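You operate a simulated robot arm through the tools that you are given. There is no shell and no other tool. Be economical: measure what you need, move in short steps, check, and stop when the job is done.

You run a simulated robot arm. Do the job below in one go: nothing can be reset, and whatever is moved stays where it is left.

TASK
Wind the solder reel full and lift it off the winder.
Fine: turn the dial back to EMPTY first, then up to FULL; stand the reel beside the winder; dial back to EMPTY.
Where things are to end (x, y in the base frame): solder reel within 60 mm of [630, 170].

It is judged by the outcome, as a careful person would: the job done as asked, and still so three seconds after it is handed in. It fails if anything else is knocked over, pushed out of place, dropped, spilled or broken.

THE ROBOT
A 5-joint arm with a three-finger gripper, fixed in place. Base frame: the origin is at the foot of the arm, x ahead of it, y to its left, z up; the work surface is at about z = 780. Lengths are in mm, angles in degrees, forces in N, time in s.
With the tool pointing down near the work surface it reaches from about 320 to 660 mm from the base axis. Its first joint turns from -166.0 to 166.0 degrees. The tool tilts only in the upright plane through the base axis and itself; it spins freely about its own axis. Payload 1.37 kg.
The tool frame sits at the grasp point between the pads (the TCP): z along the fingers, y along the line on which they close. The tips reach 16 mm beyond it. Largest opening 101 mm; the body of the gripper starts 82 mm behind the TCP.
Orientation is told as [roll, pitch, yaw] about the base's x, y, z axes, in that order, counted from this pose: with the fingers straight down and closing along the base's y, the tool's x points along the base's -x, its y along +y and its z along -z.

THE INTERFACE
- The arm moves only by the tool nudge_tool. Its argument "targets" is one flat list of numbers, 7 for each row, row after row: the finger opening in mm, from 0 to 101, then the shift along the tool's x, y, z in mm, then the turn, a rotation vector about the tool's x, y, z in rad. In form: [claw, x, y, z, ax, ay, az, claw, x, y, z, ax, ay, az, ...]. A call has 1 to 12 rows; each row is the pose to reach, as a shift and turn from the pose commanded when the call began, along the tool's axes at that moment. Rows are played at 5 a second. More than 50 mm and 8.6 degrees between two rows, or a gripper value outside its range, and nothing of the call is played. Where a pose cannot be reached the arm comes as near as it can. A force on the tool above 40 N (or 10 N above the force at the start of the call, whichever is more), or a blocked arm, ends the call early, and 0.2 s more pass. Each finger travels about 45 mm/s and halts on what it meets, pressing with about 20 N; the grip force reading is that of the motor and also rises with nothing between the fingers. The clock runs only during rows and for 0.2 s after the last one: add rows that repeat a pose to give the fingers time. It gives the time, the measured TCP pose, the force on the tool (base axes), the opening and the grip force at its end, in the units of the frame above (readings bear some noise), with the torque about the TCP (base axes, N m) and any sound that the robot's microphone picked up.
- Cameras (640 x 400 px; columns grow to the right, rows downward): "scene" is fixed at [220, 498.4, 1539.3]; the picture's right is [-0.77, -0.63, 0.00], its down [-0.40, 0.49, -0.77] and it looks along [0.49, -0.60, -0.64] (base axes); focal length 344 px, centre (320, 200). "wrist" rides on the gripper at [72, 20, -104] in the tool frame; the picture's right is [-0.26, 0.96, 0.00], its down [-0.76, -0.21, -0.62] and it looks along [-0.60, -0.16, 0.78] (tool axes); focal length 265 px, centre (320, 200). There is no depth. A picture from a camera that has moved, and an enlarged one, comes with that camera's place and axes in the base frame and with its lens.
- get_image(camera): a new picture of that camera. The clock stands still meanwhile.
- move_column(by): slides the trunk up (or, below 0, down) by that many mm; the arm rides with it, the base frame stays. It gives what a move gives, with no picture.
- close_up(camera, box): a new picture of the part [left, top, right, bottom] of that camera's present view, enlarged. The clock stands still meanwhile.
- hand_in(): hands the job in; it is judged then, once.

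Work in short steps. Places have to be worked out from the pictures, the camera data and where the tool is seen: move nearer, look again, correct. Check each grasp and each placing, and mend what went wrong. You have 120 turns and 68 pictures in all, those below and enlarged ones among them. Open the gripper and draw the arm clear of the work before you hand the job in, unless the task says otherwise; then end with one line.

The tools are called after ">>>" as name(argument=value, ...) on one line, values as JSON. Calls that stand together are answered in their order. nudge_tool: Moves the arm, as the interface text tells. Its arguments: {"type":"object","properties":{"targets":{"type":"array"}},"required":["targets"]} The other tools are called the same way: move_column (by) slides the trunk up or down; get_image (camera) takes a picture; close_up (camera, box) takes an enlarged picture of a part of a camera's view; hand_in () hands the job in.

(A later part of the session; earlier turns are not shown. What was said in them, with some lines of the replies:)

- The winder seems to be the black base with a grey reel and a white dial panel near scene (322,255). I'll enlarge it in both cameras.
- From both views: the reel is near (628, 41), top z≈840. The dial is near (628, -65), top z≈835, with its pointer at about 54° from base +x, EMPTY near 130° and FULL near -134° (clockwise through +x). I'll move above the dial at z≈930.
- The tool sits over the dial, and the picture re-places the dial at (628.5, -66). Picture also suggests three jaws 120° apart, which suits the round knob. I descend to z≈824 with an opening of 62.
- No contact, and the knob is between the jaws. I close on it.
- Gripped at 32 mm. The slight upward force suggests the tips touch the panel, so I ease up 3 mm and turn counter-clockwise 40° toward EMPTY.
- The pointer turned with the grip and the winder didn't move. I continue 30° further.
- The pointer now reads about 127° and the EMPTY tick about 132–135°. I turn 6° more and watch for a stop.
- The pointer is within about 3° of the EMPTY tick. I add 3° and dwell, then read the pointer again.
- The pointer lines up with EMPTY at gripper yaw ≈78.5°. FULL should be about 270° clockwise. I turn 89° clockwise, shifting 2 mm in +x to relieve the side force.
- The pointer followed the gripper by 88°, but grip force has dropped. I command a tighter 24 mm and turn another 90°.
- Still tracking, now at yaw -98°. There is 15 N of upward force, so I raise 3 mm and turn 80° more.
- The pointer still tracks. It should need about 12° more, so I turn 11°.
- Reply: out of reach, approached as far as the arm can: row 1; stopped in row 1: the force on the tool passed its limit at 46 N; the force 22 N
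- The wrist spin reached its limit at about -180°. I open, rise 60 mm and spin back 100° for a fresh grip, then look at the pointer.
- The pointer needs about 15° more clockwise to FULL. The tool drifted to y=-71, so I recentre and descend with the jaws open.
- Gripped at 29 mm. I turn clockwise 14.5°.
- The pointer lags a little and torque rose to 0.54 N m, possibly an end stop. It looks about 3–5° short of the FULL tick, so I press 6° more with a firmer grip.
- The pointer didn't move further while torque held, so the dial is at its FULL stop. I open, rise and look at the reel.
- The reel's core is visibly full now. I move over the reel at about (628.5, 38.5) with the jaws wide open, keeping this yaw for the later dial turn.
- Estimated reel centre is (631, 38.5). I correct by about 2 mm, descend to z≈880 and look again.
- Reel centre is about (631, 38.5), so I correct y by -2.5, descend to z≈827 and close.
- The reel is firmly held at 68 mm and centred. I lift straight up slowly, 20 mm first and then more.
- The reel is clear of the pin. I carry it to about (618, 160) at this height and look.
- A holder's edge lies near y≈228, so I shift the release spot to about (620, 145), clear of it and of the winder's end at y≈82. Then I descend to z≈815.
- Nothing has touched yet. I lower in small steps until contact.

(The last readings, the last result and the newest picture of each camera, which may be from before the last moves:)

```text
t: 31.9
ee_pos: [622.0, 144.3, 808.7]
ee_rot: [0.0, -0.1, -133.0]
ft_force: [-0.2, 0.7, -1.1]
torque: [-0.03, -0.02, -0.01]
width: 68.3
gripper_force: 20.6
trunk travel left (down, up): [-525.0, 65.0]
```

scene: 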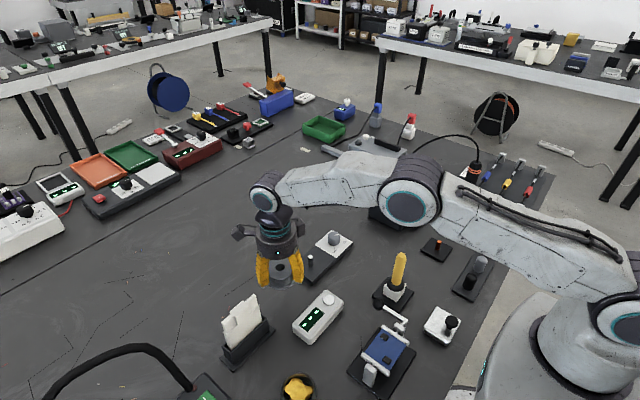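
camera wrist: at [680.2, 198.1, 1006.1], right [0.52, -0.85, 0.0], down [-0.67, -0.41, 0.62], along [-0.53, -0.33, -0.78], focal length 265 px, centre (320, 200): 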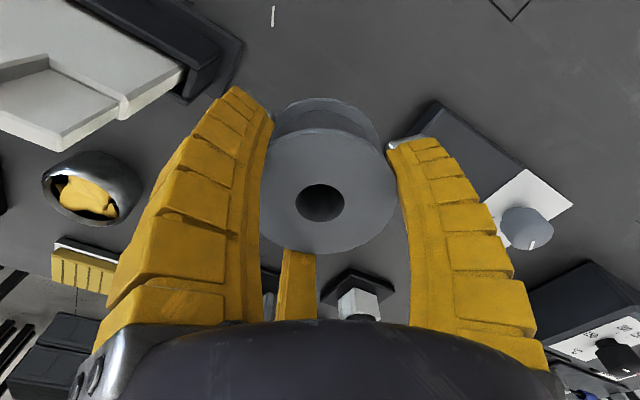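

>>> nudge_tool(targets=[58, 0, 0, 1.5, 0, 0, 0, 58, 0, 0, 3, 0, 0, 0, 58, 0, 0, 3, 0, 0, 0])

>>> close_up(camera="scene", box=[255, 235, 305, 285])

```text
t: 32.7
ee_pos: [621.8, 143.7, 806.5]
ee_rot: [0.0, -0.1, -133.0]
ft_force: [0.4, -0.3, 1.0]
torque: [0.02, 0.02, -0.02]
width: 68.0
gripper_force: 20.3
trunk travel left (down, up): [-525.0, 65.0]
```

```text
8.00 times, centred on (280, 260) of scene
camera zoom: at [220.0, 498.4, 1539.3], right [-0.77, -0.63, 0.0], down [-0.4, 0.49, -0.77], along [0.49, -0.6, -0.64], focal length 2754 px, centre (640, -280)
```

zoom: 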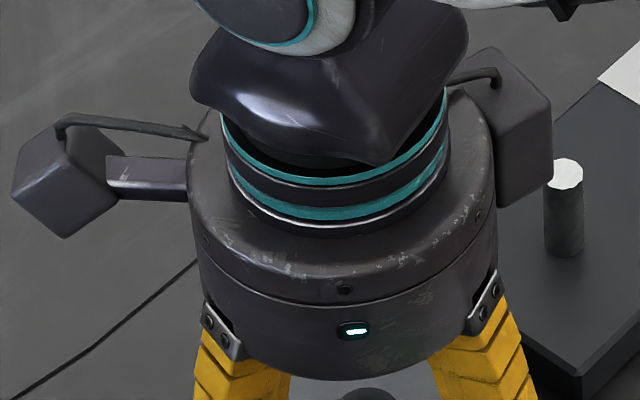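

The force just turned positive, so contact is starting. One more millimetre to seat it.

>>> nudge_tool(targets=[58, 0, 0, 1, 0, 0, 0, 58, 0, 0, 1, 0, 0, 0])

>>> close_up(camera="scene", box=[250, 260, 310, 310])

```text
t: 33.3
ee_pos: [621.7, 145.3, 806.2]
ee_rot: [0.0, 0.0, -132.9]
ft_force: [-0.9, 0.5, 6.3]
torque: [0.0, 0.03, -0.01]
width: 68.1
gripper_force: 20.2
trunk travel left (down, up): [-525.0, 65.0]
```

```text
8.00 times, centred on (280, 285) of scene
camera zoom: at [220.0, 498.4, 1539.3], right [-0.77, -0.63, 0.0], down [-0.4, 0.49, -0.77], along [0.49, -0.6, -0.64], focal length 2754 px, centre (640, -480)
```

zoom: 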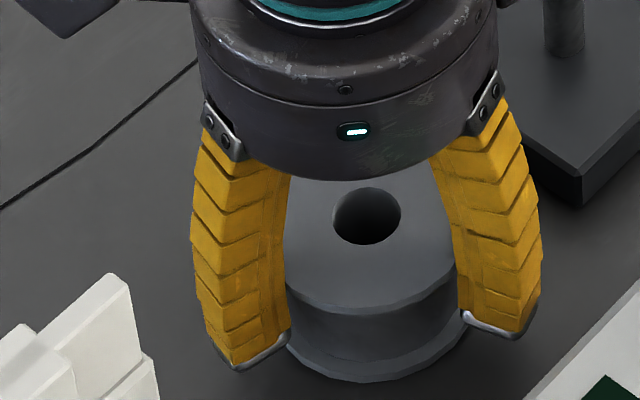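

The reel stands on the table (6 N upward). I open slowly to about 90, then rise straight up.

>>> nudge_tool(targets=[68, 0, 0, 0, 0, 0, 0, 76, 0, 0, 0, 0, 0, 0, 86, 0, 0, 0, 0, 0, 0, 90, 0, 0, 0, 0, 0, 0, 90, 0, 0, -20, 0, 0, 0, 90, 0, 0, -50, 0, 0, 0, 90, 0, 0, -90, 0, 0, 0, 90, 0, 0, -120, 0, 0, 0])

>>> close_up(camera="scene", box=[220, 210, 370, 320])

```text
t: 35.1
ee_pos: [619.4, 146.5, 928.2]
ee_rot: [-0.1, -0.1, -133.0]
ft_force: [0.2, -0.1, 0.7]
torque: [0.0, -0.02, 0.01]
width: 91.3
gripper_force: 1.5
trunk travel left (down, up): [-525.0, 65.0]
```

```text
3.64 times, centred on (295, 265) of scene
camera zoom: at [220.0, 498.4, 1539.3], right [-0.77, -0.63, 0.0], down [-0.4, 0.49, -0.77], along [0.49, -0.6, -0.64], focal length 1252 px, centre (411, -36)
```

zoom: 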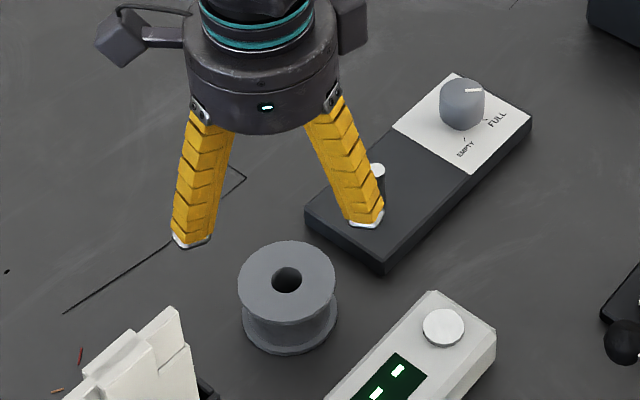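

The reel stands upright beside the winder. I return over the dial at (629.5, -65).

>>> nudge_tool(targets=[85, -29.6, 30.3, 0, 0, 0, 0, 80, -59.1, 60.6, 0, 0, 0, 0, 75, -88.7, 90.9, 0, 0, 0, 0, 70, -118.2, 121.2, 0, 0, 0, 0, 66, -147.8, 151.5, 0, 0, 0, 0, 66, -147.8, 151.5, 0, 0, 0, 0])

>>> get_image(camera="wrist")

```text
t: 36.5
ee_pos: [631.7, -67.2, 924.1]
ee_rot: [-0.2, -0.2, -132.9]
ft_force: [0.4, -0.1, -0.4]
torque: [0.0, 0.03, -0.01]
width: 69.1
gripper_force: 2.4
trunk travel left (down, up): [-525.0, 65.0]
```

```text
22 pictures are left
camera wrist: at [695.1, -30.2, 1029.7], right [0.53, -0.85, 0.0], down [-0.67, -0.41, 0.62], along [-0.53, -0.33, -0.78], focal length 265 px, centre (320, 200)
```

wrist: 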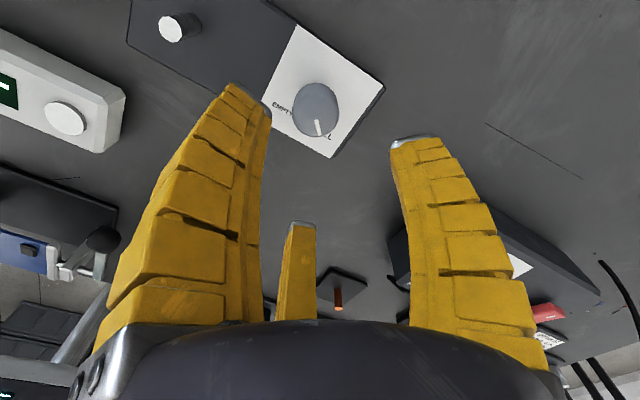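

I correct by about 3 mm, descend to z≈828 and grip the dial.

>>> nudge_tool(targets=[66, 0, -2.8, 30, 0, 0, 0, 66, 0, -2.8, 60, 0, 0, 0, 66, 0, -2.8, 85, 0, 0, 0, 62, 0, -2.8, 96, 0, 0, 0, 45, 0, -2.8, 95, 0, 0, 0, 28, 0, -2.8, 94, 0, 0, 0, 22, 0, -2.8, 94, 0, 0, 0, 22, 0, -2.8, 94, 0, 0, 0])

>>> close_up(camera="wrist", box=[240, 60, 420, 240])

```text
t: 38.3
ee_pos: [630.1, -65.3, 833.4]
ee_rot: [0.0, 0.1, -133.0]
ft_force: [0.4, 3.2, 6.2]
torque: [0.16, 0.04, -0.02]
width: 29.7
gripper_force: 28.0
trunk travel left (down, up): [-525.0, 65.0]
```

```text
2.22 times, centred on (330, 150) of wrist
camera zoom: at [693.2, -27.1, 937.9], right [0.53, -0.85, 0.0], down [-0.67, -0.41, 0.62], along [-0.53, -0.33, -0.78], focal length 590 px, centre (298, 311)
```

zoom: 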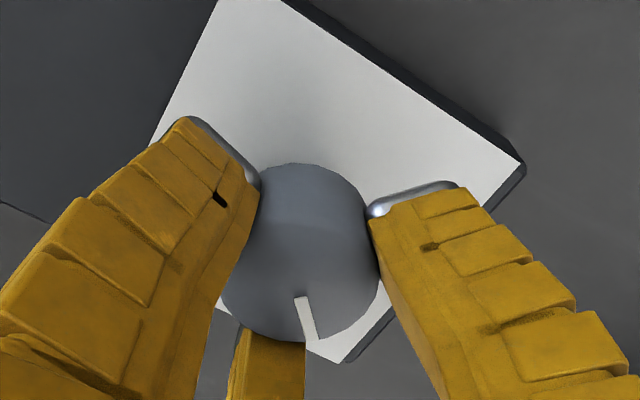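

Gripped. I turn counter-clockwise 96°.

>>> nudge_tool(targets=[22, 0, 0, 0, 0, 0, -0.14, 22, 0, 0, 0, 0, 0, -0.28, 22, 0, 0, 0, 0, 0, -0.42, 22, 0, 0, 0, 0, 0, -0.56, 22, 0, 0, 0, 0, 0, -0.7, 22, 0, 0, 0, 0, 0, -0.84, 22, 0, 0, 0, 0, 0, -0.98, 22, 0, 0, 0, 0, 0, -1.12, 22, 0, 0, 0, 0, 0, -1.26, 22, 0, 0, 0, 0, 0, -1.4, 22, 0, 0, 0, 0, 0, -1.54, 22, 0, 0, 0, 0, 0, -1.68])

>>> close_up(camera="wrist", box=[240, 60, 420, 240])

```text
t: 40.9
ee_pos: [629.5, -65.0, 833.4]
ee_rot: [0.0, 0.0, -36.5]
ft_force: [6.4, 1.7, 15.2]
torque: [0.02, -0.16, 0.0]
width: 31.4
gripper_force: 27.9
trunk travel left (down, up): [-525.0, 65.0]
```

```text
2.22 times, centred on (330, 150) of wrist
camera zoom: at [583.3, -7.6, 937.0], right [0.79, 0.62, 0.0], down [0.48, -0.62, 0.62], along [0.38, -0.49, -0.78], focal length 590 px, centre (298, 311)
```

zoom: 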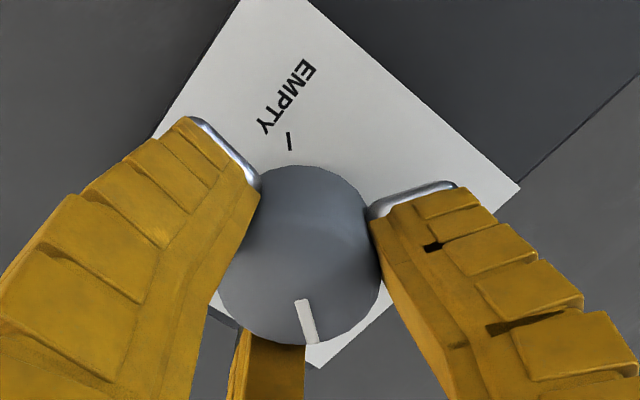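

The pointer tracks. Another 96°, eased up 2 mm.

>>> nudge_tool(targets=[22, 0, 0, -2, 0, 0, -0.14, 22, 0, 0, -2, 0, 0, -0.28, 22, 0, 0, -2, 0, 0, -0.42, 22, 0, 0, -2, 0, 0, -0.56, 22, 0, 0, -2, 0, 0, -0.7, 22, 0, 0, -2, 0, 0, -0.84, 22, 0, 0, -2, 0, 0, -0.98, 22, 0, 0, -2, 0, 0, -1.12, 22, 0, 0, -2, 0, 0, -1.26, 22, 0, 0, -2, 0, 0, -1.4, 22, 0, 0, -2, 0, 0, -1.54, 22, 0, 0, -2, 0, 0, -1.68])

>>> close_up(camera="wrist", box=[240, 60, 420, 240])

```text
t: 43.5
ee_pos: [629.9, -65.9, 833.1]
ee_rot: [0.1, 0.0, 59.6]
ft_force: [5.4, -0.8, 1.8]
torque: [0.02, -0.07, -0.03]
width: 28.3
gripper_force: 27.8
trunk travel left (down, up): [-525.0, 65.0]
```

```text
2.22 times, centred on (330, 150) of wrist
camera zoom: at [576.3, -118.9, 938.0], right [-0.7, 0.72, 0.0], down [0.56, 0.55, 0.62], along [0.44, 0.43, -0.79], focal length 590 px, centre (298, 311)
```

zoom: 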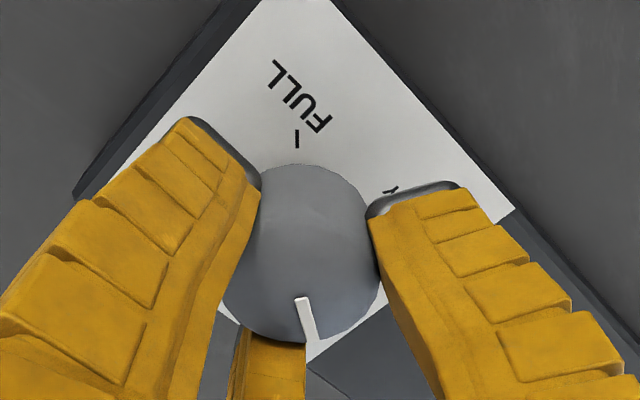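

Still tracking. I turn 66° more, then fine-tune.

>>> nudge_tool(targets=[22, 0, 0, 0, 0, 0, -0.14, 22, 0, 0, 0, 0, 0, -0.28, 22, 0, 0, 0, 0, 0, -0.42, 22, 0, 0, 0, 0, 0, -0.56, 22, 0, 0, 0, 0, 0, -0.7, 22, 0, 0, 0, 0, 0, -0.84, 22, 0, 0, 0, 0, 0, -0.98, 22, 0, 0, 0, 0, 0, -1.1, 22, 0, 0, 0, 0, 0, -1.15])

>>> close_up(camera="scene", box=[327, 228, 345, 251])

```text
t: 45.5
ee_pos: [630.5, -66.4, 833.3]
ee_rot: [0.1, -0.1, 125.5]
ft_force: [5.1, -0.4, 0.7]
torque: [0.02, -0.02, 0.01]
width: 28.0
gripper_force: 28.0
trunk travel left (down, up): [-525.0, 65.0]
```

```text
16.00 times, centred on (336, 240) of scene
camera zoom: at [220.0, 498.4, 1539.3], right [-0.77, -0.63, 0.0], down [-0.4, 0.49, -0.77], along [0.49, -0.6, -0.64], focal length 5507 px, centre (64, -432)
```

zoom: 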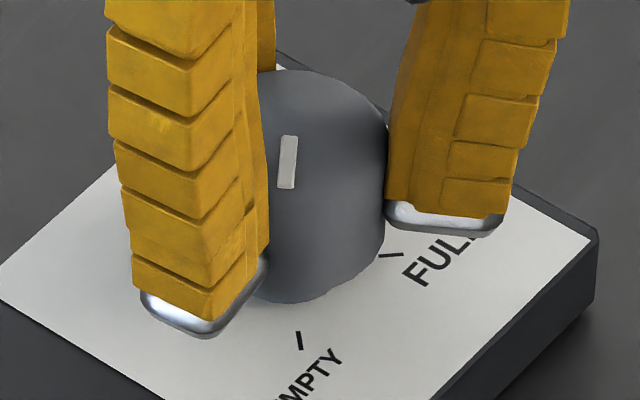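

About 10° remain. I turn 11°, watching the torque for the stop.

>>> nudge_tool(targets=[20, 0, 0, 0, 0, 0, -0.1, 20, 0, 0, 0, 0, 0, -0.19, 20, 0, 0, 0, 0, 0, -0.19])

>>> close_up(camera="scene", box=[327, 228, 345, 251])

```text
t: 46.3
ee_pos: [629.7, -65.4, 832.7]
ee_rot: [0.1, -0.1, 136.4]
ft_force: [8.8, 0.2, -1.9]
torque: [-0.04, -0.09, 0.0]
width: 28.0
gripper_force: 27.9
trunk travel left (down, up): [-525.0, 65.0]
```

```text
16.00 times, centred on (336, 240) of scene
camera zoom: at [220.0, 498.4, 1539.3], right [-0.77, -0.63, 0.0], down [-0.4, 0.49, -0.77], along [0.49, -0.6, -0.64], focal length 5507 px, centre (64, -432)
```

zoom: 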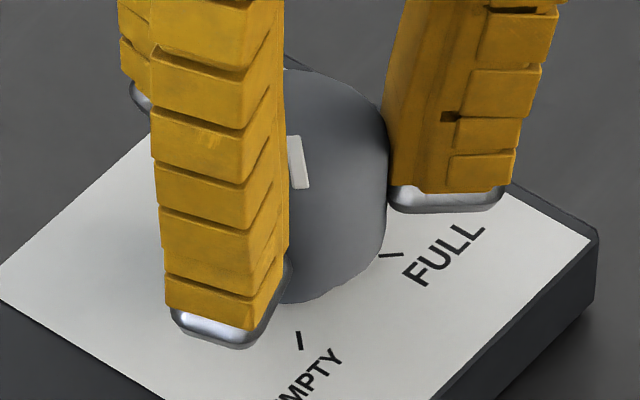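

The pointer matches the EMPTY tick, and the total sweep from FULL is about 269.5°. I press 2.5° more to seat it against any stop.

>>> nudge_tool(targets=[20, 0, 0, 0, 0, 0, -0.045, 20, 0, 0, 0, 0, 0, -0.045])

```text
t: 46.9
ee_pos: [630.2, -65.5, 831.9]
ee_rot: [0.1, 0.0, 138.8]
ft_force: [6.4, 1.4, -0.2]
torque: [0.03, -0.03, -0.7]
width: 27.9
gripper_force: 28.2
trunk travel left (down, up): [-525.0, 65.0]
```

Torque rose to 0.7 N m, so the dial is against its EMPTY stop. I back off the preload, release and rise.

>>> nudge_tool(targets=[28, 0, 0, 0, 0, 0, 0.02, 45, 0, 0, 0, 0, 0, 0.02, 62, 0, 0, 0, 0, 0, 0.02, 70, 0, 0, 0, 0, 0, 0.02, 75, 0, 0, -30, 0, 0, 0.02, 80, 0, 0, -70, 0, 0, 0.02, 90, 0, 0, -110, 0, 0, 0.02, 90, 0, 0, -150, 0, 0, 0.02, 90, 0, 0, -190, 0, 0, 0.02])

>>> close_up(camera="scene", box=[220, 200, 370, 310])

>>> close_up(camera="scene", box=[327, 228, 345, 251])

>>> get_image(camera="scene")

```text
t: 48.9
ee_pos: [630.7, -66.1, 1023.4]
ee_rot: [0.0, -0.2, 137.7]
ft_force: [0.2, -0.2, 0.2]
torque: [0.02, 0.03, -0.02]
width: 91.1
gripper_force: 1.4
trunk travel left (down, up): [-525.0, 65.0]
```

```text
3.64 times, centred on (295, 255) of scene
camera zoom: at [220.0, 498.4, 1539.3], right [-0.77, -0.63, 0.0], down [-0.4, 0.49, -0.77], along [0.49, -0.6, -0.64], focal length 1252 px, centre (411, 0)
```

zoom: 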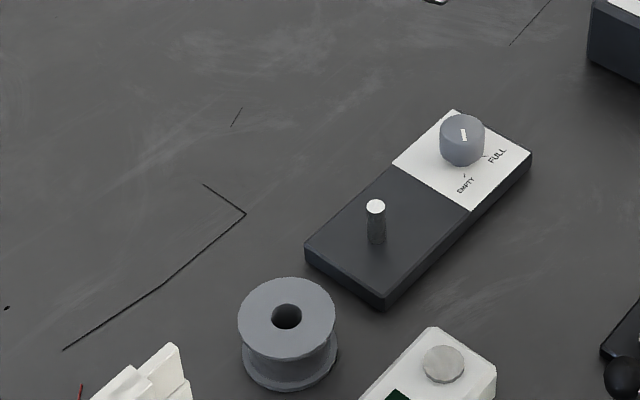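

```text
16.00 times, centred on (336, 240) of scene
camera zoom: at [220.0, 498.4, 1539.3], right [-0.77, -0.63, 0.0], down [-0.4, 0.49, -0.77], along [0.49, -0.6, -0.64], focal length 5507 px, centre (64, -432)
```

zoom: 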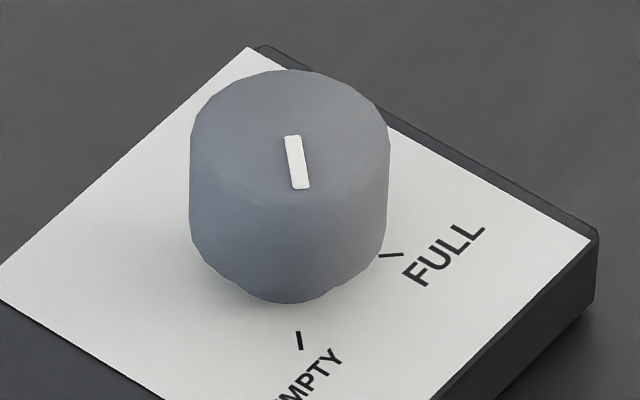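

```text
14 pictures are left
```

scene: 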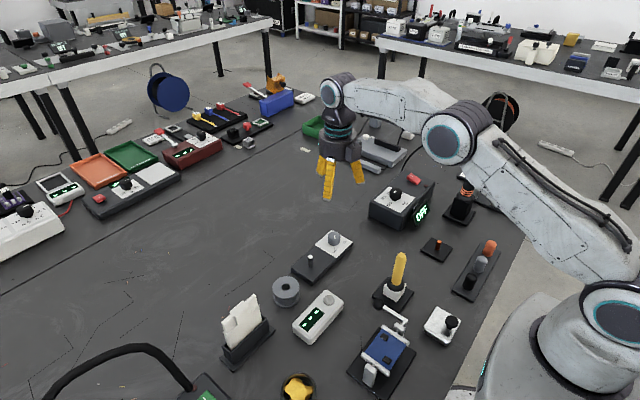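

The reel stands full beside the winder at about (621, 145), 26 mm from the mark. The dial is at EMPTY, the arm is clear and nothing else has moved, so I hand in.

>>> hand_in()

```text
The job is handed in.
```

The solder reel is wound full and standing at about (621, 145), 26 mm from the mark; the dial is back at EMPTY and nothing else was disturbed.
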